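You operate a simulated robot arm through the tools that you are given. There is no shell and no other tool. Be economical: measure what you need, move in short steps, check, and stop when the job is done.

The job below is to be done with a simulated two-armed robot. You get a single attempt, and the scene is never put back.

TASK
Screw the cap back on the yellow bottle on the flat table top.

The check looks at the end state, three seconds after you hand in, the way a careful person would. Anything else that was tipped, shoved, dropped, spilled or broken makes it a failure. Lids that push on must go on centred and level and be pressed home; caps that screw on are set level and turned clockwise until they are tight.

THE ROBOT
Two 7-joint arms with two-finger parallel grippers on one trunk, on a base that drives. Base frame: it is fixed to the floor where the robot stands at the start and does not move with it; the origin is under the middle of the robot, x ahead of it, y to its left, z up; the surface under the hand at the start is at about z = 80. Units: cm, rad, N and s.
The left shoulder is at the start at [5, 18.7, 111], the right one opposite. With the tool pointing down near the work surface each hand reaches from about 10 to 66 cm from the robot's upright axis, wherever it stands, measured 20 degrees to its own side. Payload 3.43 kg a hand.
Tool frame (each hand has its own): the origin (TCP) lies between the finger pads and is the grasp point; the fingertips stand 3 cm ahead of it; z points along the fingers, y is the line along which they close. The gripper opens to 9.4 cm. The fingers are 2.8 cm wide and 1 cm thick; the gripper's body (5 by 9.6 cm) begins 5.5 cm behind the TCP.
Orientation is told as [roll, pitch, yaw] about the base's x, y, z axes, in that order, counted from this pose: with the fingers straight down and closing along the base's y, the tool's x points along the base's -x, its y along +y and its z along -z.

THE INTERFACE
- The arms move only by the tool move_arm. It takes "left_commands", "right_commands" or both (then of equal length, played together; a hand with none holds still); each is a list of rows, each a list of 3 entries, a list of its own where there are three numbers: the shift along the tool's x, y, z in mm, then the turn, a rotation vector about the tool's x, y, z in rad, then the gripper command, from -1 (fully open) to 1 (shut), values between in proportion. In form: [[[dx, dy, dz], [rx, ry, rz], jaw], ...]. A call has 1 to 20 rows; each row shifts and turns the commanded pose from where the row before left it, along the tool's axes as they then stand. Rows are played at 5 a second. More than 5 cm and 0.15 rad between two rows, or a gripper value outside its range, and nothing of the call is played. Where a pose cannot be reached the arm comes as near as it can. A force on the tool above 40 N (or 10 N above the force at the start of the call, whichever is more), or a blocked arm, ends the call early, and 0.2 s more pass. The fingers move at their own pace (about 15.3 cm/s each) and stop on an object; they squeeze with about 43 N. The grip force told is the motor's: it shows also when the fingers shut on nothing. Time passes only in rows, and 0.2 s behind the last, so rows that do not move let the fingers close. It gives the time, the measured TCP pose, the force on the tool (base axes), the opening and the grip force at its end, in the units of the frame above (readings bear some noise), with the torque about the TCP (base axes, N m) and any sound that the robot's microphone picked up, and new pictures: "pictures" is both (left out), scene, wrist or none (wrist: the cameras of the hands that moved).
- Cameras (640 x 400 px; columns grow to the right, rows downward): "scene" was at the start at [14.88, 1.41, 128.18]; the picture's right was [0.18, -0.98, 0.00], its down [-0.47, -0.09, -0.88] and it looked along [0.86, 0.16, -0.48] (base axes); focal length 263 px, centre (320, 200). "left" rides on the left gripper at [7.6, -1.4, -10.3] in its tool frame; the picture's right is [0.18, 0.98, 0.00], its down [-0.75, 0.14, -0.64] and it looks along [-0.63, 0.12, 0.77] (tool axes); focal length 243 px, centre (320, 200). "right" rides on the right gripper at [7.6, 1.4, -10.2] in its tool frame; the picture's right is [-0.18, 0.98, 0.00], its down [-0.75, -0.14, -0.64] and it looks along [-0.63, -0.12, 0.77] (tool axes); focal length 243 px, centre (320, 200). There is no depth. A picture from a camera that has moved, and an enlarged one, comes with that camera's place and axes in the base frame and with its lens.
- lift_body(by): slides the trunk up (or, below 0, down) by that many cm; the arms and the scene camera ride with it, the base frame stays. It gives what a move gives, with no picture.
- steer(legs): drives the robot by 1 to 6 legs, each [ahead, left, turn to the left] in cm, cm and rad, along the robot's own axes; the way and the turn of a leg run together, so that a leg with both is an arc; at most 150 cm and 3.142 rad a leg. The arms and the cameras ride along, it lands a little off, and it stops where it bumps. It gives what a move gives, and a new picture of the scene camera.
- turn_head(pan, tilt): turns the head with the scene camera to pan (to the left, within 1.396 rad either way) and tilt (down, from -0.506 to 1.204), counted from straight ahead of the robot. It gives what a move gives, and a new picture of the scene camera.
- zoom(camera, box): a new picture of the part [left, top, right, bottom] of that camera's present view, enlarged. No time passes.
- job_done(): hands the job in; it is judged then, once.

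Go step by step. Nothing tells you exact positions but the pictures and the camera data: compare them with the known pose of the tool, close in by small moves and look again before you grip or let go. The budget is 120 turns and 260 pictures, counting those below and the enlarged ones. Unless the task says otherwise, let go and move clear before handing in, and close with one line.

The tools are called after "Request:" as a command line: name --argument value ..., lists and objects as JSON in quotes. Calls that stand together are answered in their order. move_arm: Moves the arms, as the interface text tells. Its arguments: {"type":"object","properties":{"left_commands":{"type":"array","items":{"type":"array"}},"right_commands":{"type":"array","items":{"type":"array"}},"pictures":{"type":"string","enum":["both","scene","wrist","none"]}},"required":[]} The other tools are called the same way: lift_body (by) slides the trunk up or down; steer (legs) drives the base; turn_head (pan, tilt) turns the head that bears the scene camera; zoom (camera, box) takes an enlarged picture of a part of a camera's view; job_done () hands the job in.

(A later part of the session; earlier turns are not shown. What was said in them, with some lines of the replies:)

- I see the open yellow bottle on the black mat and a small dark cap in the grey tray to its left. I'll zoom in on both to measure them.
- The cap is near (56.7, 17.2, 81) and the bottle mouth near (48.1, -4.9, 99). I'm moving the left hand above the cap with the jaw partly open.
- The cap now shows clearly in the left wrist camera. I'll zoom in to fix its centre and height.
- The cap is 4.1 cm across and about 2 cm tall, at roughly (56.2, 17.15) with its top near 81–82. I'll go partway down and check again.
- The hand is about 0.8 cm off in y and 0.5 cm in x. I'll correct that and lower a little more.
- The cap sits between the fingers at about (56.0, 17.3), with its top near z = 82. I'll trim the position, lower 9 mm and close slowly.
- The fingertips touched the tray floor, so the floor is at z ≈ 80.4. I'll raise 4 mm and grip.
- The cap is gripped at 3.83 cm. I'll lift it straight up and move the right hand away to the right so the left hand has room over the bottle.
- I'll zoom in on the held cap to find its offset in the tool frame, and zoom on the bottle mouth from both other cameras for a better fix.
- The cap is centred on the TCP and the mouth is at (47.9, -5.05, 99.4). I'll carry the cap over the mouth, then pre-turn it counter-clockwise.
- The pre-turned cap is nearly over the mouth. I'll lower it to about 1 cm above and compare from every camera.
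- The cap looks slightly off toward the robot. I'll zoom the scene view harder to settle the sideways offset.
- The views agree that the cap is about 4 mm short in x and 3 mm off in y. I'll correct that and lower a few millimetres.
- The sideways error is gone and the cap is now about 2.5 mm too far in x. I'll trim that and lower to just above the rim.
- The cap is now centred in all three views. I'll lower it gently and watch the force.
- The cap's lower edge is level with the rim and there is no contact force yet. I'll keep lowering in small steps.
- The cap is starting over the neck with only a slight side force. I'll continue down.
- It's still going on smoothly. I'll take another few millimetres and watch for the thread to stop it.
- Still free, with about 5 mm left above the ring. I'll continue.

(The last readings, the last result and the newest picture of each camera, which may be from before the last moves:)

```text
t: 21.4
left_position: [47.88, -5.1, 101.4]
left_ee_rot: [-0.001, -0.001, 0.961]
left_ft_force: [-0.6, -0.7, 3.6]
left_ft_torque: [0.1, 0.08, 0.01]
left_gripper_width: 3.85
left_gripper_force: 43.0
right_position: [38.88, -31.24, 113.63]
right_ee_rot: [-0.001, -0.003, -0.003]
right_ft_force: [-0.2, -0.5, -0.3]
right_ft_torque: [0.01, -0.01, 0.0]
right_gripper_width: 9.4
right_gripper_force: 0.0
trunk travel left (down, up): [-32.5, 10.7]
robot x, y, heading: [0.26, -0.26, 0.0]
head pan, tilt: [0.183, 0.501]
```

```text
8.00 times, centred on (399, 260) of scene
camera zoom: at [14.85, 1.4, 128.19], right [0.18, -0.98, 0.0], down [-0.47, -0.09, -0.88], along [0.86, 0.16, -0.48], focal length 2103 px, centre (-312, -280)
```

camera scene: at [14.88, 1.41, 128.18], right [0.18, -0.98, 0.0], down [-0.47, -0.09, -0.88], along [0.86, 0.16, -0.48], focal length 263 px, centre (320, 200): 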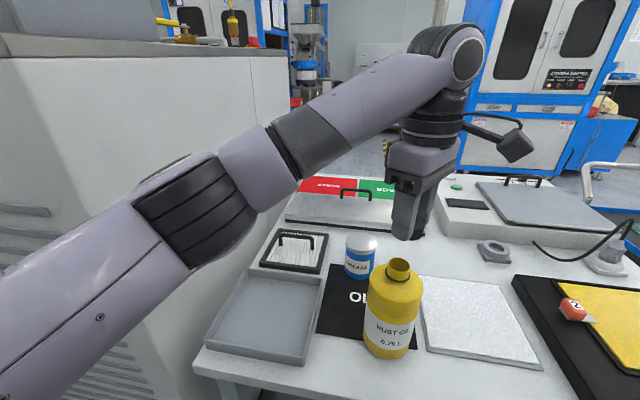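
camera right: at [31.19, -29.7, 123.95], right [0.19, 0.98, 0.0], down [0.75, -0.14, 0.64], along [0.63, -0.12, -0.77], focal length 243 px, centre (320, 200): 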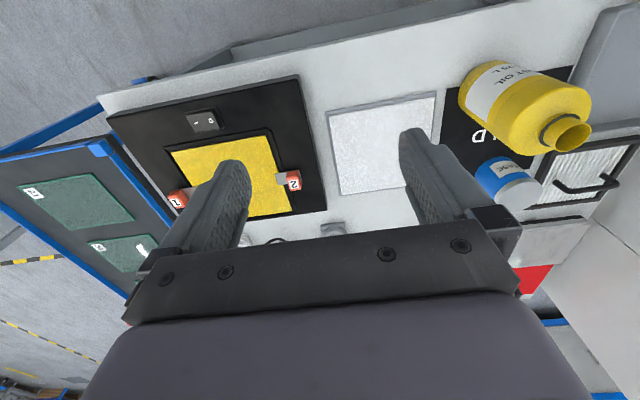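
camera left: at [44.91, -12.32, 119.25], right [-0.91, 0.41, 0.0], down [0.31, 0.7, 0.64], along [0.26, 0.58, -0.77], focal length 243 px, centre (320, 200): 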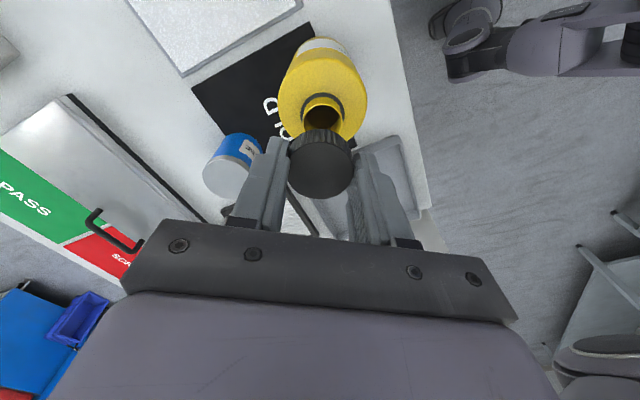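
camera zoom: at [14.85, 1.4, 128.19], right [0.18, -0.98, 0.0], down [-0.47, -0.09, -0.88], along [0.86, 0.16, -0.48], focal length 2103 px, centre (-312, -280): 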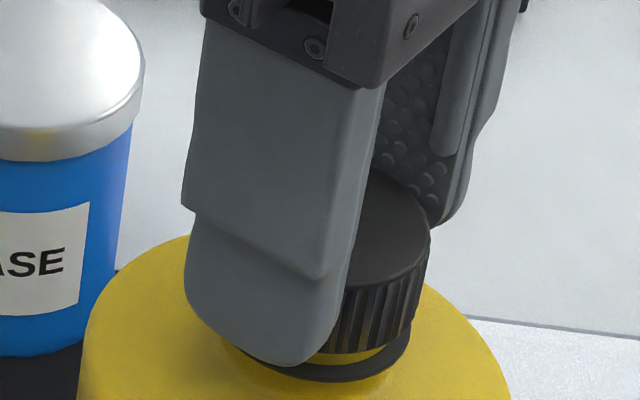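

I have a contact force of about 4 N, so the cap is on the thread start. I'll turn it clockwise in small steps with slight downward feed and watch the torque.

Request:
move_arm --left_commands '[[[0, 0, 0.5], [0, 0, 0.1], 1], [[0, 0, 0.2], [0, 0, 0.1], 1], [[0, 0, 0.2], [0, 0, 0.1], 1], [[0, 0, 0.2], [0, 0, 0.1], 1], [[0, 0, 0], [0, 0, 0], 1]]' --pictures "none"

Request:
zoom --camera "scene" --box '[350, 225, 446, 365]'

```text
t: 22.6
left_position: [47.92, -4.96, 101.35]
left_ee_rot: [-0.004, -0.002, 0.56]
left_ft_force: [-0.3, -1.3, 21.3]
left_ft_torque: [-0.01, 0.01, -0.04]
left_gripper_width: 3.86
left_gripper_force: 43.1
right_position: [38.74, -31.15, 113.81]
right_ee_rot: [0.001, -0.001, 0.0]
right_ft_force: [-1.0, -0.4, 0.1]
right_ft_torque: [0.0, 0.02, -0.02]
right_gripper_width: 9.42
right_gripper_force: 0.2
trunk travel left (down, up): [-32.5, 10.7]
robot x, y, heading: [-0.39, -0.24, -0.002]
head pan, tilt: [0.183, 0.501]
```

```text
2.86 times, centred on (398, 295) of scene
camera zoom: at [14.72, 1.41, 128.22], right [0.18, -0.98, 0.0], down [-0.47, -0.09, -0.88], along [0.86, 0.16, -0.48], focal length 751 px, centre (97, -71)
```

zoom: 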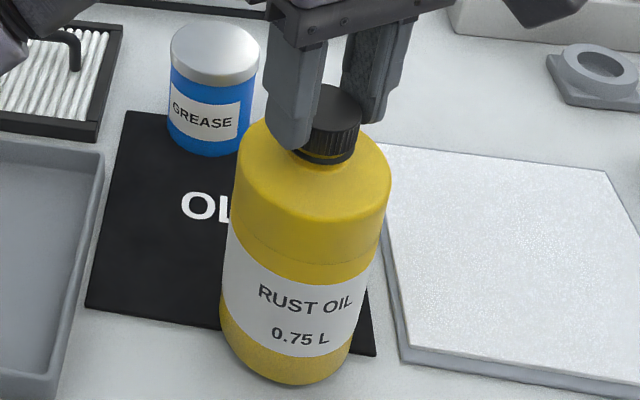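

The thread holds the cap up with 21 N and the bottle hasn't turned. I'll keep turning clockwise with very little feed.

Request:
move_arm --left_commands '[[[0, 0, 0.1], [0, 0, 0.12], 1], [[0, 0, 0.1], [0, 0, 0.12], 1], [[0, 0, 0.1], [0, 0, 0.12], 1], [[0, 0, 0.1], [0, 0, 0.12], 1], [[0, 0, 0.1], [0, 0, 0.12], 1], [[0, 0, 0.1], [0, 0, 0.12], 1], [[0, 0, 0], [0, 0, 0], 1]]' --pictures "none"

Request:
zoom --camera "scene" --box '[350, 225, 446, 365]'

```text
t: 24.2
left_position: [47.92, -4.82, 101.33]
left_ee_rot: [0.002, -0.003, -0.16]
left_ft_force: [-3.3, 1.7, 22.6]
left_ft_torque: [0.12, 0.11, 0.0]
left_gripper_width: 3.85
left_gripper_force: 42.8
right_position: [38.72, -31.22, 113.8]
right_ee_rot: [-0.001, -0.003, -0.003]
right_ft_force: [0.3, 0.0, 0.1]
right_ft_torque: [-0.04, 0.0, -0.01]
right_gripper_width: 9.4
right_gripper_force: 0.1
trunk travel left (down, up): [-32.5, 10.7]
robot x, y, heading: [-0.13, -0.12, -0.003]
head pan, tilt: [0.183, 0.501]
```

```text
2.86 times, centred on (398, 295) of scene
camera zoom: at [14.67, 1.45, 128.21], right [0.18, -0.98, 0.0], down [-0.47, -0.09, -0.88], along [0.86, 0.16, -0.48], focal length 751 px, centre (97, -71)
```

zoom: 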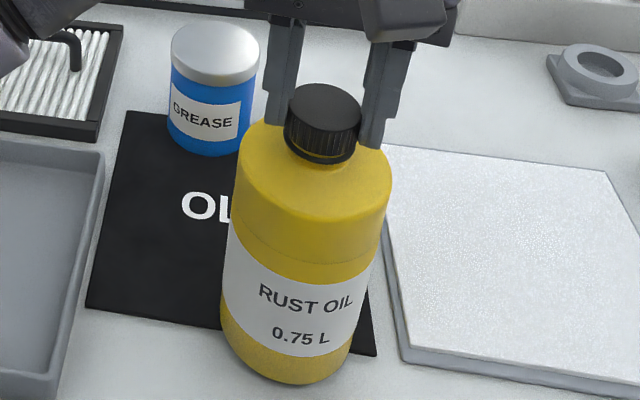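

The bottle stays still and there's a thin yellow gap left between cap and ring. I'll keep turning.

Request:
move_arm --left_commands '[[[0, 0, 0.1], [0, 0, 0.12], 1], [[0, 0, 0.1], [0, 0, 0.12], 1], [[0, 0, 0.1], [0, 0, 0.12], 1], [[0, 0, 0.1], [0, 0, 0.12], 1], [[0, 0, 0.1], [0, 0, 0.12], 1], [[0, 0, 0.1], [0, 0, 0.12], 1], [[0, 0, 0.1], [0, 0, 0.12], 1], [[0, 0, 0.1], [0, 0, 0.12], 1], [[0, 0, 0.1], [0, 0, 0.12], 1], [[0, 0, 0.1], [0, 0, 0.12], 1], [[0, 0, 0], [0, 0, 0], 1]]' --pictures "scene"

Request:
zoom --camera "scene" --box '[350, 225, 446, 365]'

```text
t: 26.6
left_position: [47.94, -4.94, 101.13]
left_ee_rot: [0.003, -0.004, -1.359]
left_ft_force: [2.1, 8.8, 24.6]
left_ft_torque: [0.43, -0.15, 0.0]
left_gripper_width: 3.85
left_gripper_force: 42.5
right_position: [38.78, -31.2, 113.69]
right_ee_rot: [-0.001, -0.002, -0.002]
right_ft_force: [0.0, -0.8, 0.3]
right_ft_torque: [-0.02, 0.02, -0.05]
right_gripper_width: 9.4
right_gripper_force: 0.0
trunk travel left (down, up): [-32.5, 10.7]
robot x, y, heading: [-0.2, -0.2, -0.001]
head pan, tilt: [0.183, 0.501]
camera scene: at [14.71, 1.53, 128.21], right [0.18, -0.98, 0.0], down [-0.47, -0.09, -0.88], along [0.86, 0.16, -0.48], focal length 263 px, centre (320, 200)
```

scene: 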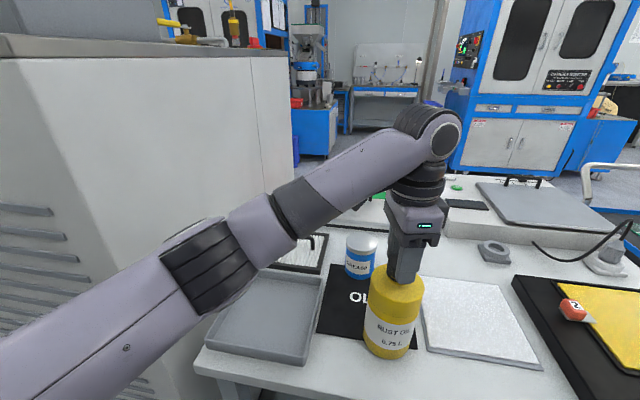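

```text
2.86 times, centred on (398, 295) of scene
camera zoom: at [14.71, 1.53, 128.21], right [0.18, -0.98, 0.0], down [-0.47, -0.09, -0.88], along [0.86, 0.16, -0.48], focal length 751 px, centre (97, -71)
```

zoom: 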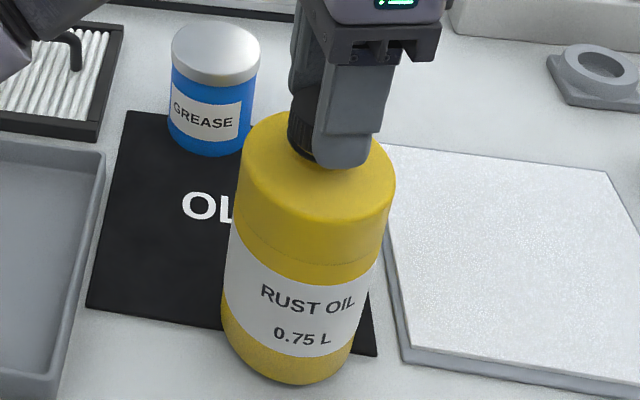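

There's some side load (9 N) at the end of this stroke. I'll open the fingers to relax it and look at the cap.

Request:
move_arm --left_commands '[[[0, 0, -0.5], [0, 0, 0], 0.0], [[0, 0, 0], [0, 0, 0], -0.2], [[0, 0, 0], [0, 0, 0], -0.3], [[0, 0, -20], [0, 0, 0], -0.3], [[0, 0, -35], [0, 0, 0], -0.3], [[0, 0, 0], [0, 0, 0], -0.3]]' --pictures "wrist"

Request:
zoom --camera "scene" --box '[350, 225, 446, 365]'

Request:
zoom --camera "right" --box '[500, 80, 628, 160]'

```text
t: 28.0
left_position: [48.22, -5.1, 106.63]
left_ee_rot: [0.001, -0.002, -1.357]
left_ft_force: [-0.2, 0.8, -0.3]
left_ft_torque: [0.07, -0.04, 0.03]
left_gripper_width: 6.11
left_gripper_force: 0.1
right_position: [38.92, -31.31, 113.67]
right_ee_rot: [0.001, -0.002, -0.003]
right_ft_force: [-0.4, 0.0, -0.1]
right_ft_torque: [0.05, 0.03, -0.02]
right_gripper_width: 9.42
right_gripper_force: 0.1
trunk travel left (down, up): [-32.5, 10.7]
robot x, y, heading: [-0.0, 0.8, -0.001]
head pan, tilt: [0.183, 0.501]
camera left: at [45.18, 2.24, 117.15], right [0.92, 0.39, 0.0], down [0.3, -0.71, 0.64], along [0.25, -0.59, -0.77], focal length 243 px, centre (320, 200)
```

left: 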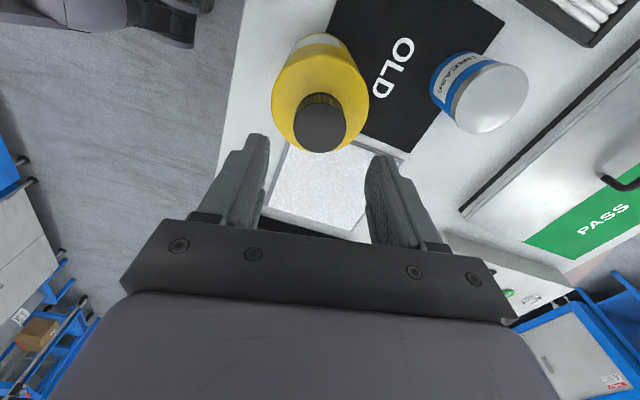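

```text
2.86 times, centred on (398, 295) of scene
camera zoom: at [14.89, 1.42, 128.17], right [0.18, -0.98, 0.0], down [-0.47, -0.09, -0.88], along [0.86, 0.16, -0.48], focal length 751 px, centre (97, -71)
```

zoom: 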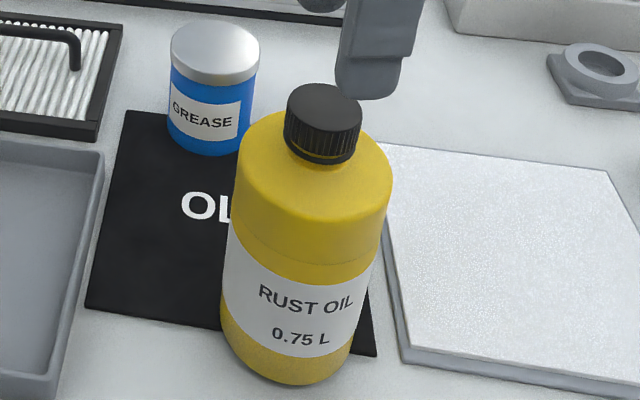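

```text
5.00 times, centred on (564, 120) of right
camera zoom: at [31.2, -29.69, 123.92], right [0.19, 0.98, 0.0], down [0.75, -0.14, 0.64], along [0.63, -0.12, -0.77], focal length 1213 px, centre (-900, 600)
```

zoom: 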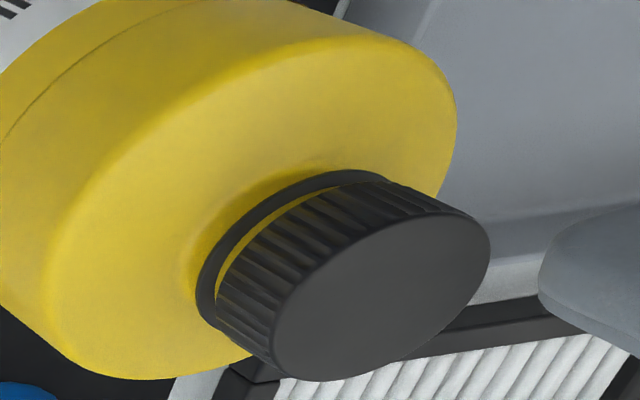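

The cap is level, with a thin yellow gap still showing above the ring, so it needs more turning. I'll wind the hand back counter-clockwise above the cap for another stroke.

Request:
move_arm --left_commands '[[[0, 0, 0], [0, 0, -0.14], -0.3], [[0, 0, 0], [0, 0, -0.14], -0.3], [[0, 0, 0], [0, 0, -0.14], -0.3], [[0, 0, 0], [0, 0, -0.14], -0.3], [[0, 0, 0], [0, 0, -0.14], -0.3], [[0, 0, 0], [0, 0, -0.14], -0.3], [[0, 0, 0], [0, 0, -0.14], -0.3], [[0, 0, 0], [0, 0, -0.14], -0.3], [[0, 0, 0], [0, 0, -0.14], -0.3], [[0, 0, 0], [0, 0, -0.14], -0.3], [[0, 0, 0], [0, 0, -0.14], -0.3], [[0, 0, 0], [0, 0, -0.14], -0.3], [[0, 0, 0], [0, 0, -0.14], -0.3], [[0, 0, 0], [0, 0, -0.14], -0.3], [[0, 0, 0], [0, 0, -0.14], -0.3], [[0, 0, 0], [0, 0, -0.14], -0.3], [[0, 0, 0], [0, 0, -0.14], -0.3], [[0, 0, 0], [0, 0, 0], -0.3], [[0, 0, 0], [0, 0, 0], -0.3], [[0, 0, 0], [0, 0, 0], -0.3]]' --pictures "wrist"

```text
t: 32.2
left_position: [48.0, -4.92, 106.56]
left_ee_rot: [0.001, 0.001, 1.021]
left_ft_force: [-0.3, 0.3, 0.1]
left_ft_torque: [-0.01, 0.0, 0.02]
left_gripper_width: 6.08
left_gripper_force: 0.1
right_position: [38.82, -31.3, 113.67]
right_ee_rot: [0.0, 0.0, -0.001]
right_ft_force: [-0.5, -0.5, 0.1]
right_ft_torque: [0.01, 0.01, 0.0]
right_gripper_width: 9.4
right_gripper_force: 0.0
trunk travel left (down, up): [-32.5, 10.7]
robot x, y, heading: [0.33, -0.1, -0.003]
head pan, tilt: [0.183, 0.501]
camera left: at [45.28, -12.01, 117.04], right [-0.93, 0.36, 0.0], down [0.27, 0.72, 0.64], along [0.23, 0.6, -0.77], focal length 243 px, centre (320, 200)
```

left: 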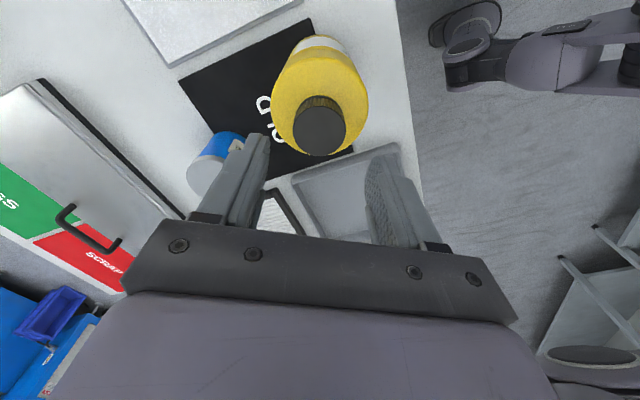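

The cap is still centred under the tool. I'll come down, regrip at the same height and take a second clockwise stroke.

Request:
move_arm --left_commands '[[[-1.5, 0, 20], [0, 0, 0], -0.3], [[0, 0, 20], [0, 0, 0], -0.3], [[0, 0, 13], [0, 0, 0], -0.3], [[0, 0, 0], [0, 0, 0], -0.3], [[0, 0, 0], [0, 0, 0], -0.3], [[0, 0, 0], [0, 0, 0], 0.05], [[0, 0, 0], [0, 0, 0], 0.3], [[0, 0, 0], [0, 0, 0], 1], [[0, 0, 0], [0, 0, 0], 1]]' --pictures "none"

Request:
zoom --camera "scene" --box '[350, 225, 446, 365]'

Request:
zoom --camera "right" --box '[500, 80, 628, 160]'

```text
t: 34.2
left_position: [48.06, -5.04, 101.33]
left_ee_rot: [0.002, 0.0, 1.021]
left_ft_force: [-0.2, -0.6, -0.7]
left_ft_torque: [-0.05, 0.04, 0.01]
left_gripper_width: 3.86
left_gripper_force: 43.0
right_position: [38.86, -31.4, 113.73]
right_ee_rot: [0.0, 0.0, 0.0]
right_ft_force: [-0.2, 0.5, -0.3]
right_ft_torque: [-0.03, 0.0, -0.02]
right_gripper_width: 9.38
right_gripper_force: 0.1
trunk travel left (down, up): [-32.5, 10.7]
robot x, y, heading: [-0.21, -0.08, 0.004]
head pan, tilt: [0.183, 0.501]
```

```text
2.86 times, centred on (398, 295) of scene
camera zoom: at [14.88, 1.41, 128.18], right [0.18, -0.98, 0.0], down [-0.47, -0.09, -0.88], along [0.86, 0.16, -0.48], focal length 751 px, centre (97, -71)
```

zoom: 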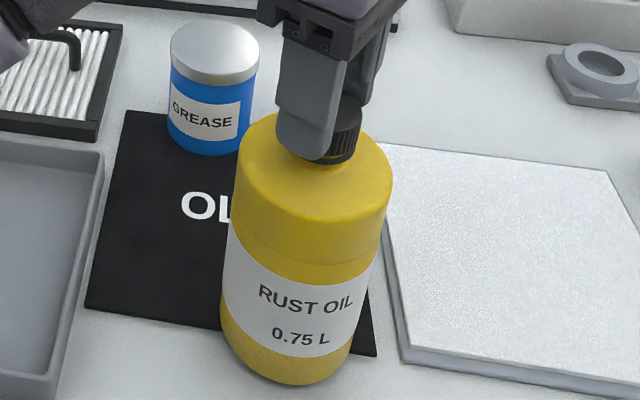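

```text
5.00 times, centred on (564, 120) of right
camera zoom: at [31.19, -29.7, 123.93], right [0.19, 0.98, 0.0], down [0.75, -0.14, 0.64], along [0.63, -0.12, -0.77], focal length 1213 px, centre (-900, 600)
```

zoom: 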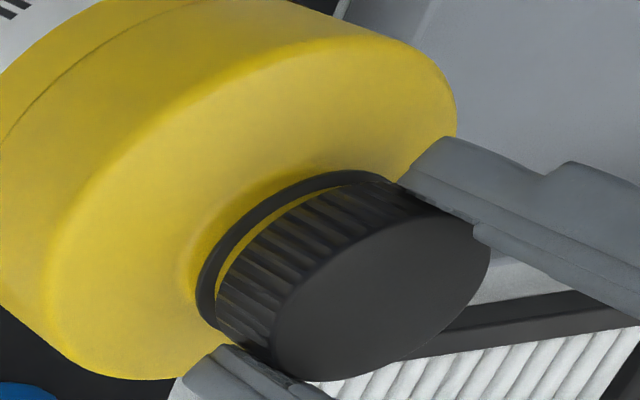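

The grip is clean with no side load. Here's the second clockwise stroke.

Request:
move_arm --left_commands '[[[0, 0, 0.4], [0, 0, 0.12], 1], [[0, 0, 0.08], [0, 0, 0.12], 1], [[0, 0, 0.08], [0, 0, 0.12], 1], [[0, 0, 0.08], [0, 0, 0.12], 1], [[0, 0, 0.08], [0, 0, 0.12], 1], [[0, 0, 0.08], [0, 0, 0.12], 1], [[0, 0, 0.08], [0, 0, 0.12], 1], [[0, 0, 0.08], [0, 0, 0.12], 1], [[0, 0, 0], [0, 0, 0], 1]]' --pictures "none"

Request:
zoom --camera "scene" --box '[350, 225, 446, 365]'

```text
t: 36.2
left_position: [48.09, -4.85, 101.17]
left_ee_rot: [-0.001, -0.002, 0.057]
left_ft_force: [-0.6, 1.7, 13.8]
left_ft_torque: [0.11, 0.15, -0.01]
left_gripper_width: 3.88
left_gripper_force: 43.0
right_position: [38.81, -31.17, 113.7]
right_ee_rot: [-0.001, -0.002, -0.003]
right_ft_force: [-0.1, 0.0, 0.4]
right_ft_torque: [-0.01, 0.01, -0.02]
right_gripper_width: 9.4
right_gripper_force: 0.0
trunk travel left (down, up): [-32.5, 10.7]
robot x, y, heading: [0.14, -0.18, -0.001]
head pan, tilt: [0.183, 0.501]
```

```text
2.86 times, centred on (398, 295) of scene
camera zoom: at [14.76, 1.43, 128.21], right [0.18, -0.98, 0.0], down [-0.47, -0.09, -0.88], along [0.86, 0.16, -0.48], focal length 751 px, centre (97, -71)
```

zoom: 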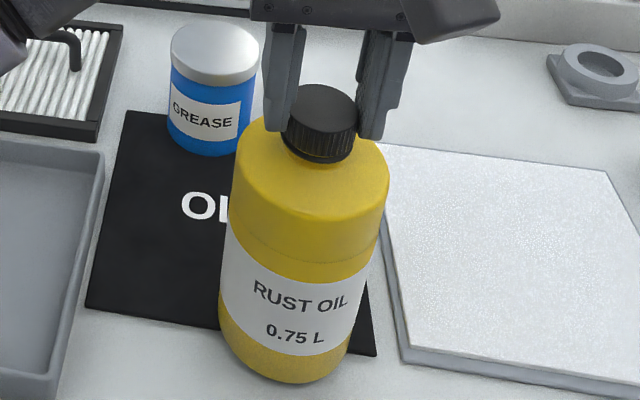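

The yellow gap looks almost closed and the bottle seems to have started following the turn. I'll look closer.

Request:
zoom --camera "scene" --box '[375, 245, 423, 275]'

Request:
zoom --camera "right" --box '[500, 80, 628, 160]'

Request:
zoom --camera "left" --box '[240, 40, 400, 200]'

```text
13.33 times, centred on (399, 260) of scene
camera zoom: at [14.76, 1.43, 128.21], right [0.18, -0.98, 0.0], down [-0.47, -0.09, -0.88], along [0.86, 0.16, -0.48], focal length 3505 px, centre (-733, -600)
```

zoom: 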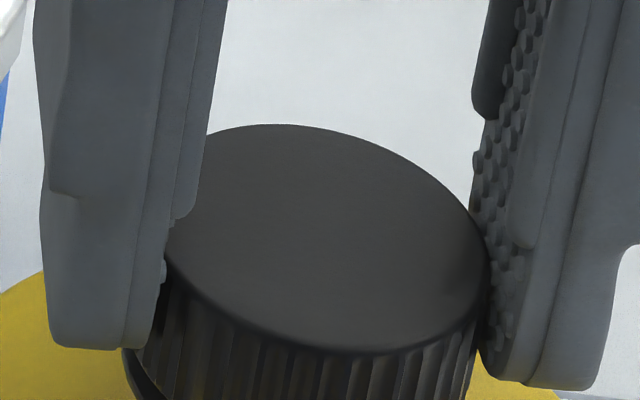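

```text
5.00 times, centred on (564, 120) of right
camera zoom: at [31.07, -29.67, 123.98], right [0.19, 0.98, 0.0], down [0.75, -0.14, 0.64], along [0.63, -0.12, -0.77], focal length 1213 px, centre (-900, 600)
```

zoom: 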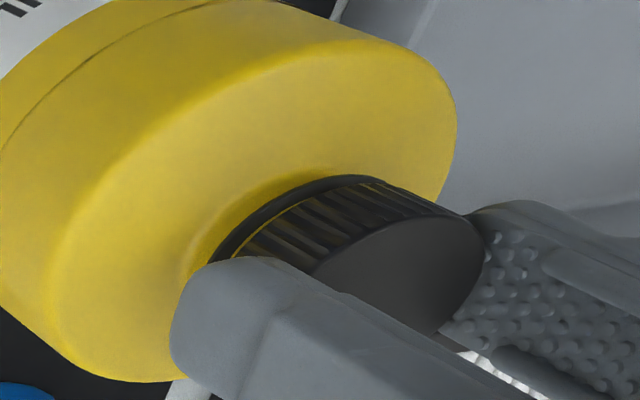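

```text
2.50 times, centred on (320, 120) of left
camera zoom: at [40.58, -6.52, 111.64], right [-0.24, 0.97, 0.0], down [0.74, 0.19, 0.64], along [0.62, 0.15, -0.77], focal length 606 px, centre (320, 400)
```

zoom: 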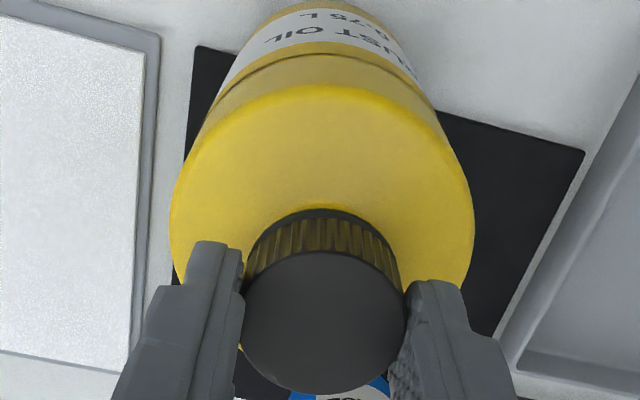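

Only a hairline gap remains. I'll turn a bit more and check whether the torque rises or the bottle follows.

Request:
move_arm --left_commands '[[[0, 0, 0.08], [0, 0, 0.1], 1], [[0, 0, 0.08], [0, 0, 0.1], 1], [[0, 0, 0.08], [0, 0, 0.1], 1]]' --pictures "none"

Request:
zoom --camera "scene" --box '[350, 225, 446, 365]'

Request:
zoom --camera "right" --box '[500, 80, 628, 160]'

```text
t: 37.0
left_position: [48.03, -4.84, 101.22]
left_ee_rot: [-0.001, -0.003, -0.241]
left_ft_force: [0.7, 3.7, 19.9]
left_ft_torque: [0.14, -0.07, -0.01]
left_gripper_width: 3.89
left_gripper_force: 42.6
right_position: [38.86, -31.24, 113.83]
right_ee_rot: [-0.001, 0.0, -0.001]
right_ft_force: [-0.2, -0.5, 1.3]
right_ft_torque: [-0.03, 0.0, 0.01]
right_gripper_width: 9.4
right_gripper_force: 0.1
trunk travel left (down, up): [-32.5, 10.7]
robot x, y, heading: [-0.04, -0.17, -0.002]
head pan, tilt: [0.183, 0.501]
```

```text
2.86 times, centred on (398, 295) of scene
camera zoom: at [14.75, 1.47, 128.2], right [0.18, -0.98, 0.0], down [-0.47, -0.09, -0.88], along [0.86, 0.16, -0.48], focal length 751 px, centre (97, -71)
```

zoom: 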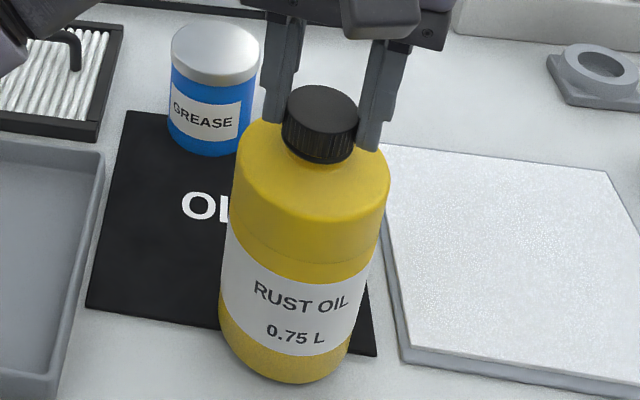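

```text
5.00 times, centred on (564, 120) of right
camera zoom: at [31.06, -29.63, 124.0], right [0.19, 0.98, 0.0], down [0.75, -0.14, 0.64], along [0.63, -0.12, -0.77], focal length 1213 px, centre (-900, 600)
```

zoom: 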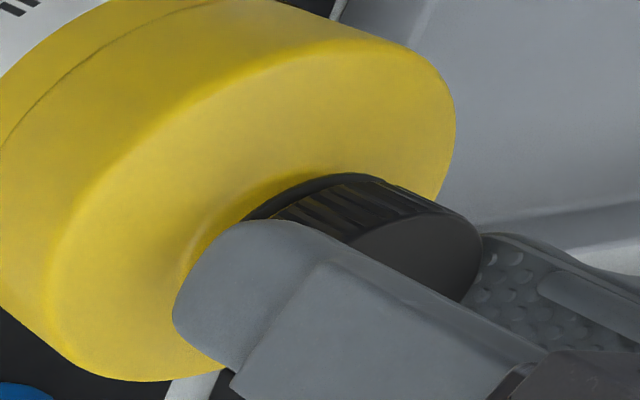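

The bottle stayed put on this step. I'll continue clockwise.

Request:
move_arm --left_commands '[[[0, 0, 0], [0, 0, 0.12], 1], [[0, 0, 0], [0, 0, 0.12], 1], [[0, 0, 0.08], [0, 0, 0.12], 1], [[0, 0, 0.08], [0, 0, 0.12], 1], [[0, 0, 0.08], [0, 0, 0.12], 1], [[0, 0, 0.08], [0, 0, 0.12], 1]]' --pictures "none"

Request:
zoom --camera "scene" --box '[350, 225, 446, 365]'

```text
t: 38.4
left_position: [48.04, -4.79, 101.11]
left_ee_rot: [-0.001, -0.001, -0.961]
left_ft_force: [0.5, 4.3, 11.3]
left_ft_torque: [0.21, 0.05, 0.03]
left_gripper_width: 3.87
left_gripper_force: 42.7
right_position: [38.74, -31.24, 113.8]
right_ee_rot: [0.0, -0.003, -0.002]
right_ft_force: [0.1, 1.1, -0.1]
right_ft_torque: [0.03, 0.01, -0.02]
right_gripper_width: 9.39
right_gripper_force: 0.1
trunk travel left (down, up): [-32.5, 10.7]
robot x, y, heading: [-0.04, -0.0, 0.001]
head pan, tilt: [0.183, 0.501]
```

```text
2.86 times, centred on (398, 295) of scene
camera zoom: at [14.8, 1.48, 128.19], right [0.18, -0.98, 0.0], down [-0.47, -0.09, -0.88], along [0.86, 0.16, -0.48], focal length 751 px, centre (97, -71)
```

zoom: 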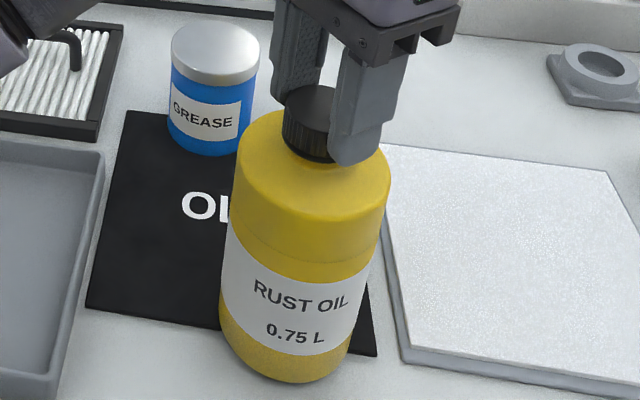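

The downward load fell while turning, so the cap is still winding down. I'll finish the stroke, release and inspect.

Request:
move_arm --left_commands '[[[0, 0, 0.08], [0, 0, 0.12], 1], [[0, 0, 0.08], [0, 0, 0.12], 1], [[0, 0, 0.08], [0, 0, 0.12], 1], [[0, 0, 0.08], [0, 0, 0.12], 1], [[0, 0, 0], [0, 0, 0], 1]]' --pictures "none"

Request:
move_arm --left_commands '[[[0, 0, -0.5], [0, 0, 0], 0.0], [[0, 0, 0], [0, 0, 0], -0.2], [[0, 0, 0], [0, 0, 0], -0.3], [[0, 0, -20], [0, 0, 0], -0.3], [[0, 0, -35], [0, 0, 0], -0.3], [[0, 0, 0], [0, 0, 0], -0.3]]' --pictures "none"

Request:
zoom --camera "scene" --box '[350, 225, 446, 365]'

Request:
zoom --camera "right" --box '[500, 80, 628, 160]'

```text
t: 39.6
left_position: [48.07, -4.87, 101.05]
left_ee_rot: [0.002, -0.001, -1.445]
left_ft_force: [2.5, 3.3, 15.8]
left_ft_torque: [0.24, -0.15, -0.02]
left_gripper_width: 3.89
left_gripper_force: 42.9
right_position: [38.72, -31.26, 113.69]
right_ee_rot: [0.001, -0.002, -0.001]
right_ft_force: [0.3, -0.4, 0.6]
right_ft_torque: [0.04, 0.01, 0.0]
right_gripper_width: 9.38
right_gripper_force: 0.2
trunk travel left (down, up): [-32.5, 10.7]
robot x, y, heading: [-0.21, 0.18, 0.002]
head pan, tilt: [0.183, 0.501]
```

```text
t: 41.0
left_position: [47.99, -4.85, 106.53]
left_ee_rot: [0.001, -0.004, -1.442]
left_ft_force: [-0.1, -1.0, 0.0]
left_ft_torque: [0.0, 0.01, 0.02]
left_gripper_width: 6.12
left_gripper_force: 0.1
right_position: [38.89, -31.2, 113.63]
right_ee_rot: [0.0, 0.0, -0.004]
right_ft_force: [0.8, 0.0, 0.1]
right_ft_torque: [0.0, 0.01, 0.05]
right_gripper_width: 9.39
right_gripper_force: 0.0
trunk travel left (down, up): [-32.5, 10.7]
robot x, y, heading: [0.21, -0.09, 0.001]
head pan, tilt: [0.183, 0.501]
```

```text
2.86 times, centred on (398, 295) of scene
camera zoom: at [14.89, 1.41, 128.17], right [0.18, -0.98, 0.0], down [-0.47, -0.09, -0.88], along [0.86, 0.16, -0.48], focal length 751 px, centre (97, -71)
```

zoom: 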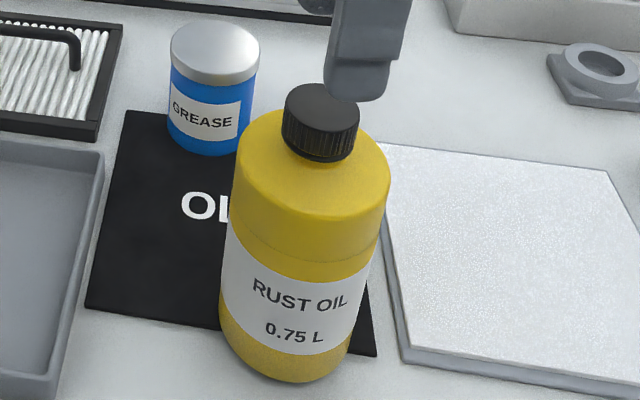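

```text
5.00 times, centred on (564, 120) of right
camera zoom: at [31.2, -29.69, 123.92], right [0.19, 0.98, 0.0], down [0.75, -0.14, 0.64], along [0.63, -0.12, -0.77], focal length 1213 px, centre (-900, 600)
```

zoom: 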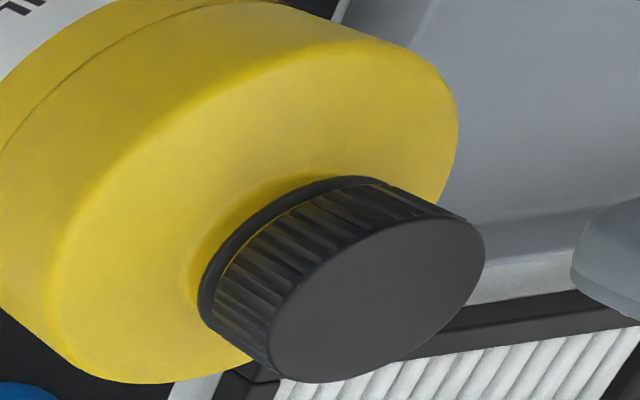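

The gap is closed now, but I haven't felt a tight stop yet. I'll wind back for a third stroke.

Request:
move_arm --left_commands '[[[0, 0, 0], [0, 0, -0.14], -0.3], [[0, 0, 0], [0, 0, -0.14], -0.3], [[0, 0, 0], [0, 0, -0.14], -0.3], [[0, 0, 0], [0, 0, -0.14], -0.3], [[0, 0, 0], [0, 0, -0.14], -0.3], [[0, 0, 0], [0, 0, -0.14], -0.3], [[0, 0, 0], [0, 0, -0.14], -0.3], [[0, 0, 0], [0, 0, -0.14], -0.3], [[0, 0, 0], [0, 0, -0.14], -0.3], [[0, 0, 0], [0, 0, -0.14], -0.3], [[0, 0, 0], [0, 0, -0.14], -0.3], [[0, 0, 0], [0, 0, -0.14], -0.3], [[0, 0, 0], [0, 0, -0.14], -0.3], [[0, 0, 0], [0, 0, -0.14], -0.3], [[0, 0, 0], [0, 0, -0.14], -0.3], [[0, 0, 0], [0, 0, -0.14], -0.3], [[0, 0, 0], [0, 0, -0.14], -0.3], [[0, 0, 0], [0, 0, 0], -0.3], [[0, 0, 0], [0, 0, 0], -0.3]]' --pictures "wrist"

```text
t: 45.0
left_position: [48.17, -5.0, 106.7]
left_ee_rot: [0.0, -0.001, 0.939]
left_ft_force: [0.7, -0.5, -0.5]
left_ft_torque: [0.01, 0.0, -0.02]
left_gripper_width: 6.11
left_gripper_force: 0.0
right_position: [38.87, -31.11, 113.64]
right_ee_rot: [-0.002, 0.0, -0.002]
right_ft_force: [0.3, 0.3, 1.1]
right_ft_torque: [0.0, 0.02, -0.01]
right_gripper_width: 9.38
right_gripper_force: 0.1
trunk travel left (down, up): [-32.5, 10.7]
robot x, y, heading: [-0.02, -0.17, -0.0]
head pan, tilt: [0.183, 0.501]
camera left: at [44.89, -11.72, 117.12], right [-0.9, 0.43, 0.0], down [0.33, 0.69, 0.64], along [0.28, 0.58, -0.77], focal length 243 px, centre (320, 200)
```

left: 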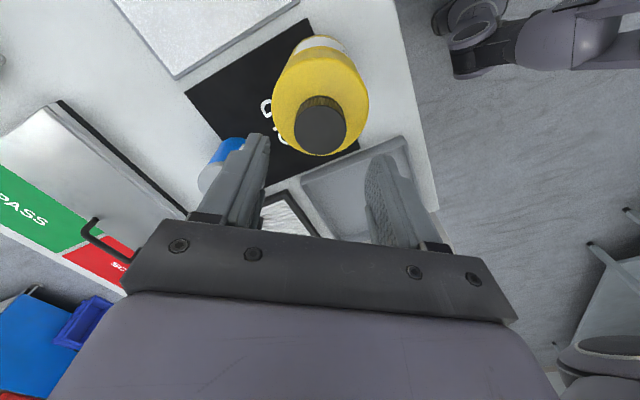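

The view is the same as before, with the cap centred. I'll lower, regrip and turn part of the third stroke.

Request:
move_arm --left_commands '[[[0, 0, 20], [0, 0, 0], -0.3], [[0, 0, 20], [0, 0, 0], -0.3], [[0, 0, 14.5], [0, 0, 0], -0.3], [[0, 0, 0], [0, 0, 0], -0.3], [[0, 0, 0], [0, 0, 0], -0.3], [[0, 0, 0], [0, 0, 0], 0.05], [[0, 0, 0], [0, 0, 0], 0.3], [[0, 0, 0], [0, 0, 0], 1], [[0, 0, 0], [0, 0, 0], 1]]' --pictures "none"

Request:
move_arm --left_commands '[[[0, 0, 0.1], [0, 0, 0.1], 1], [[0, 0, 0.06], [0, 0, 0.1], 1], [[0, 0, 0.06], [0, 0, 0.1], 1], [[0, 0, 0.06], [0, 0, 0.1], 1]]' --pictures "none"

Request:
zoom --camera "scene" --box '[350, 225, 446, 365]'

```text
t: 47.0
left_position: [48.12, -4.82, 101.16]
left_ee_rot: [0.002, 0.001, 0.939]
left_ft_force: [-2.3, 1.7, 0.7]
left_ft_torque: [0.08, 0.09, -0.04]
left_gripper_width: 3.85
left_gripper_force: 42.8
right_position: [38.87, -31.24, 113.71]
right_ee_rot: [0.0, 0.0, -0.002]
right_ft_force: [-0.1, 0.1, 0.3]
right_ft_torque: [-0.06, 0.01, 0.02]
right_gripper_width: 9.42
right_gripper_force: 0.0
trunk travel left (down, up): [-32.5, 10.7]
robot x, y, heading: [0.05, -0.35, 0.005]
head pan, tilt: [0.183, 0.501]
```

```text
t: 48.0
left_position: [48.17, -4.84, 101.16]
left_ee_rot: [-0.001, 0.0, 0.536]
left_ft_force: [-1.8, -0.6, 4.9]
left_ft_torque: [0.16, 0.21, 0.2]
left_gripper_width: 3.79
left_gripper_force: 42.8
right_position: [38.84, -31.21, 113.7]
right_ee_rot: [0.002, -0.002, -0.003]
right_ft_force: [-0.5, 0.5, 0.3]
right_ft_torque: [-0.05, -0.04, 0.0]
right_gripper_width: 9.4
right_gripper_force: 0.0
trunk travel left (down, up): [-32.5, 10.7]
robot x, y, heading: [0.02, -0.03, -0.005]
head pan, tilt: [0.183, 0.501]
```

```text
2.86 times, centred on (398, 295) of scene
camera zoom: at [14.83, 1.41, 128.19], right [0.18, -0.98, 0.0], down [-0.47, -0.09, -0.88], along [0.86, 0.16, -0.48], focal length 751 px, centre (97, -71)
```

zoom: 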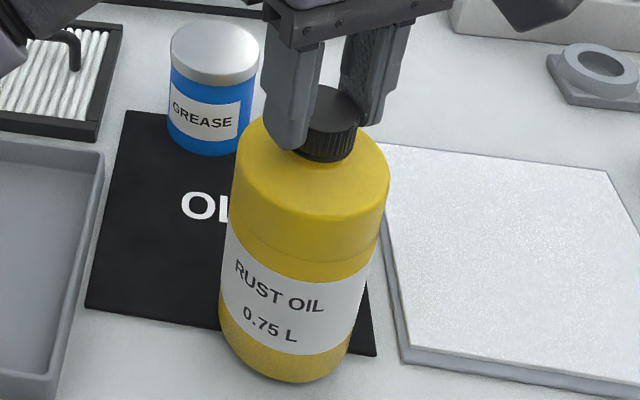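

The torque has risen to 0.2 N·m and the bottle now turns with the cap, so the thread is at its stop. I'll press down to pin the bottle on the mat and tighten a little more.

Request:
move_arm --left_commands '[[[0, 0, 0.8], [0, 0, 0], 1], [[0, 0, 0.6], [0, 0, 0], 1], [[0, 0, 0], [0, 0, 0], 1]]' --pictures "none"

Request:
move_arm --left_commands '[[[0, 0, 0], [0, 0, 0.08], 1], [[0, 0, 0], [0, 0, 0.08], 1]]' --pictures "none"

Request:
zoom --camera "scene" --box '[350, 225, 446, 365]'

```text
t: 48.8
left_position: [48.12, -5.0, 100.84]
left_ee_rot: [-0.002, -0.002, 0.539]
left_ft_force: [0.5, -0.6, 10.8]
left_ft_torque: [0.18, 0.07, 0.04]
left_gripper_width: 3.81
left_gripper_force: 42.5
right_position: [38.82, -31.36, 113.73]
right_ee_rot: [-0.001, -0.003, -0.004]
right_ft_force: [0.5, -0.2, -0.2]
right_ft_torque: [-0.03, 0.02, 0.04]
right_gripper_width: 9.4
right_gripper_force: 0.1
trunk travel left (down, up): [-32.5, 10.7]
robot x, y, heading: [-0.13, 0.16, 0.005]
head pan, tilt: [0.183, 0.501]
```

```text
t: 49.4
left_position: [48.03, -4.77, 101.03]
left_ee_rot: [-0.002, 0.0, 0.377]
left_ft_force: [-2.5, -0.5, 13.1]
left_ft_torque: [0.16, 0.22, 0.33]
left_gripper_width: 3.79
left_gripper_force: 43.3
right_position: [38.71, -31.33, 113.67]
right_ee_rot: [-0.001, -0.001, -0.001]
right_ft_force: [-0.1, 0.7, 0.2]
right_ft_torque: [0.0, 0.04, -0.01]
right_gripper_width: 9.39
right_gripper_force: 0.1
trunk travel left (down, up): [-32.5, 10.7]
robot x, y, heading: [0.15, 0.19, -0.001]
head pan, tilt: [0.183, 0.501]
```

```text
2.86 times, centred on (398, 295) of scene
camera zoom: at [14.76, 1.42, 128.2], right [0.18, -0.98, 0.0], down [-0.47, -0.09, -0.88], along [0.86, 0.16, -0.48], focal length 751 px, centre (97, -71)
```

zoom: 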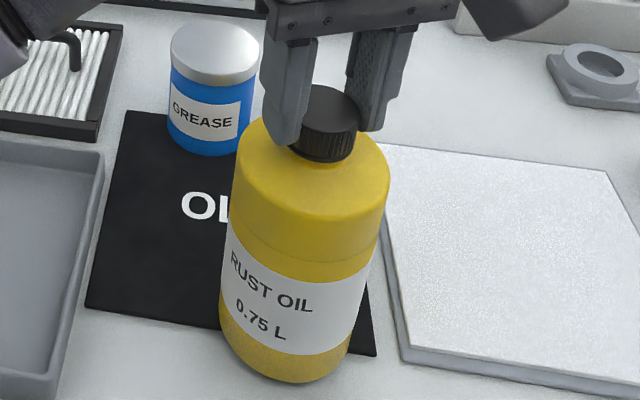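

At 0.33 N·m the bottle still follows the full turn, so the cap is tight. I'll make one last, firmer tightening under more press.

Request:
move_arm --left_commands '[[[0, 0, 0.8], [0, 0, 0], 1], [[0, 0, 0.8], [0, 0, 0.06], 1], [[0, 0, 0], [0, 0, 0.07], 1], [[0, 0, 0], [0, 0, 0.07], 1]]' --pictures "none"

Request:
zoom --camera "scene" --box '[350, 225, 446, 365]'

```text
t: 50.4
left_position: [47.9, -4.94, 101.05]
left_ee_rot: [-0.003, -0.003, 0.178]
left_ft_force: [-1.5, -1.4, 28.6]
left_ft_torque: [0.03, 0.31, 0.53]
left_gripper_width: 3.82
left_gripper_force: 43.5
right_position: [38.57, -31.32, 113.83]
right_ee_rot: [0.0, -0.004, -0.001]
right_ft_force: [-0.1, -0.9, 0.6]
right_ft_torque: [0.01, -0.02, 0.01]
right_gripper_width: 9.41
right_gripper_force: 0.0
trunk travel left (down, up): [-32.5, 10.7]
robot x, y, heading: [-0.22, -0.11, -0.001]
head pan, tilt: [0.183, 0.501]
```

```text
2.86 times, centred on (398, 295) of scene
camera zoom: at [14.65, 1.42, 128.23], right [0.18, -0.98, 0.0], down [-0.47, -0.09, -0.88], along [0.86, 0.16, -0.48], focal length 751 px, centre (97, -71)
```

zoom: 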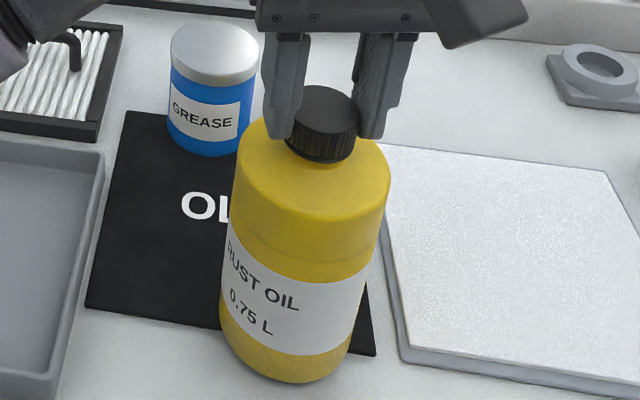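

The cap held at 0.53 N·m with no slip on the thread, so it is tight. I'll ease off, open and lift clear.

Request:
move_arm --left_commands '[[[0, 0, -1.5], [0, 0, 0], 1], [[0, 0, -0.7], [0, 0, 0], 0.1], [[0, 0, 0], [0, 0, 0], -0.2], [[0, 0, 0], [0, 0, 0], -0.3], [[0, 0, -15], [0, 0, 0], -0.3], [[0, 0, -40], [0, 0, 0], -0.3], [[0, 0, -45], [0, 0, 0], -0.3], [[0, 40, 0], [0, 0, 0], -0.3], [[0, 45, 0], [0, 0, 0], -0.3], [[0, 45, 0], [0, 0, 0], -0.3], [[0, 45, 0], [0, 0, 0], -0.3], [[0, 0, 0], [0, 0, 0], -0.3], [[0, 0, 0], [0, 0, 0], -0.3]]' --pictures "scene"

Request:
zoom --camera "scene" --box '[350, 225, 446, 365]'

Request:
zoom --camera "right" --box '[420, 40, 628, 170]'

```text
t: 53.2
left_position: [44.92, 10.87, 111.03]
left_ee_rot: [0.01, -0.005, 0.17]
left_ft_force: [0.4, -0.3, 0.3]
left_ft_torque: [0.01, -0.01, 0.01]
left_gripper_width: 6.1
left_gripper_force: 0.1
right_position: [38.52, -32.18, 113.43]
right_ee_rot: [0.011, -0.004, -0.003]
right_ft_force: [-0.4, 0.7, 0.9]
right_ft_torque: [-0.02, -0.03, 0.02]
right_gripper_width: 9.4
right_gripper_force: 0.0
trunk travel left (down, up): [-32.5, 10.7]
robot x, y, heading: [-0.12, -0.16, -0.004]
head pan, tilt: [0.183, 0.501]
camera scene: at [14.5, 0.39, 128.23], right [0.18, -0.98, -0.01], down [-0.47, -0.08, -0.88], along [0.86, 0.16, -0.48], focal length 263 px, centre (320, 200)
```

scene: 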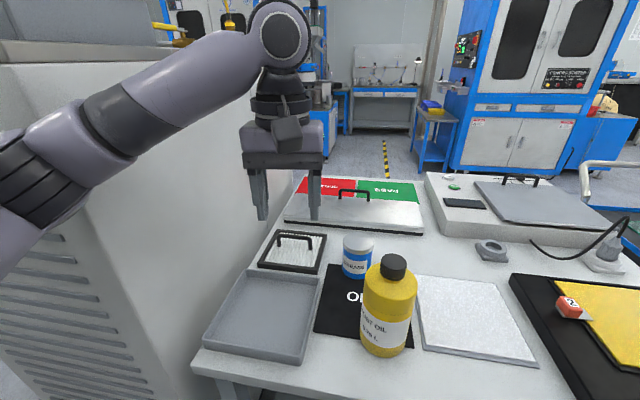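

```text
2.86 times, centred on (398, 295) of scene
camera zoom: at [14.5, 0.39, 128.23], right [0.18, -0.98, -0.01], down [-0.47, -0.08, -0.88], along [0.86, 0.16, -0.48], focal length 751 px, centre (97, -71)
```

zoom: 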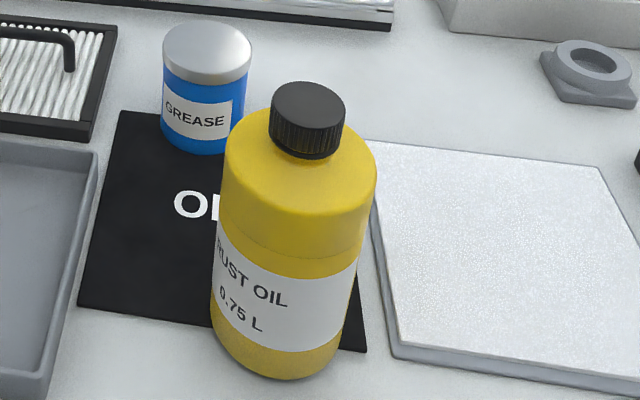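

```text
3.08 times, centred on (524, 105) of right
camera zoom: at [30.8, -30.68, 123.73], right [0.19, 0.98, 0.01], down [0.75, -0.15, 0.64], along [0.63, -0.11, -0.77], focal length 746 px, centre (-308, 492)
```

zoom: 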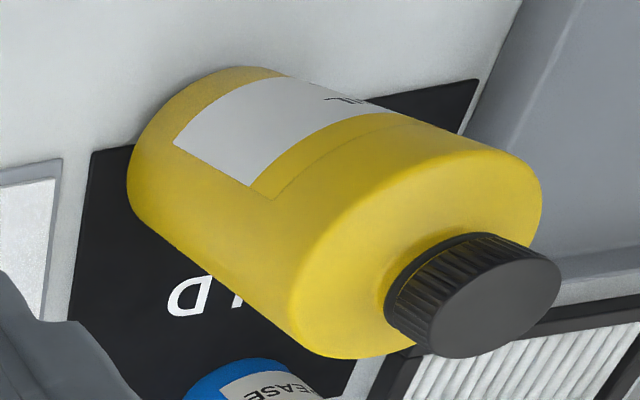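

The cap sits level against the ring, the bottle stands upright and nothing else was disturbed. Both hands are clear, so I'm handing in.

Request:
job_done

```text
The job is handed in.
```

I screwed the cap back on the yellow bottle: it sits level and turned tight at about 0.5 N·m. The bottle moved a millimetre or two and turned clockwise a little with the final tightening; nothing else was disturbed.
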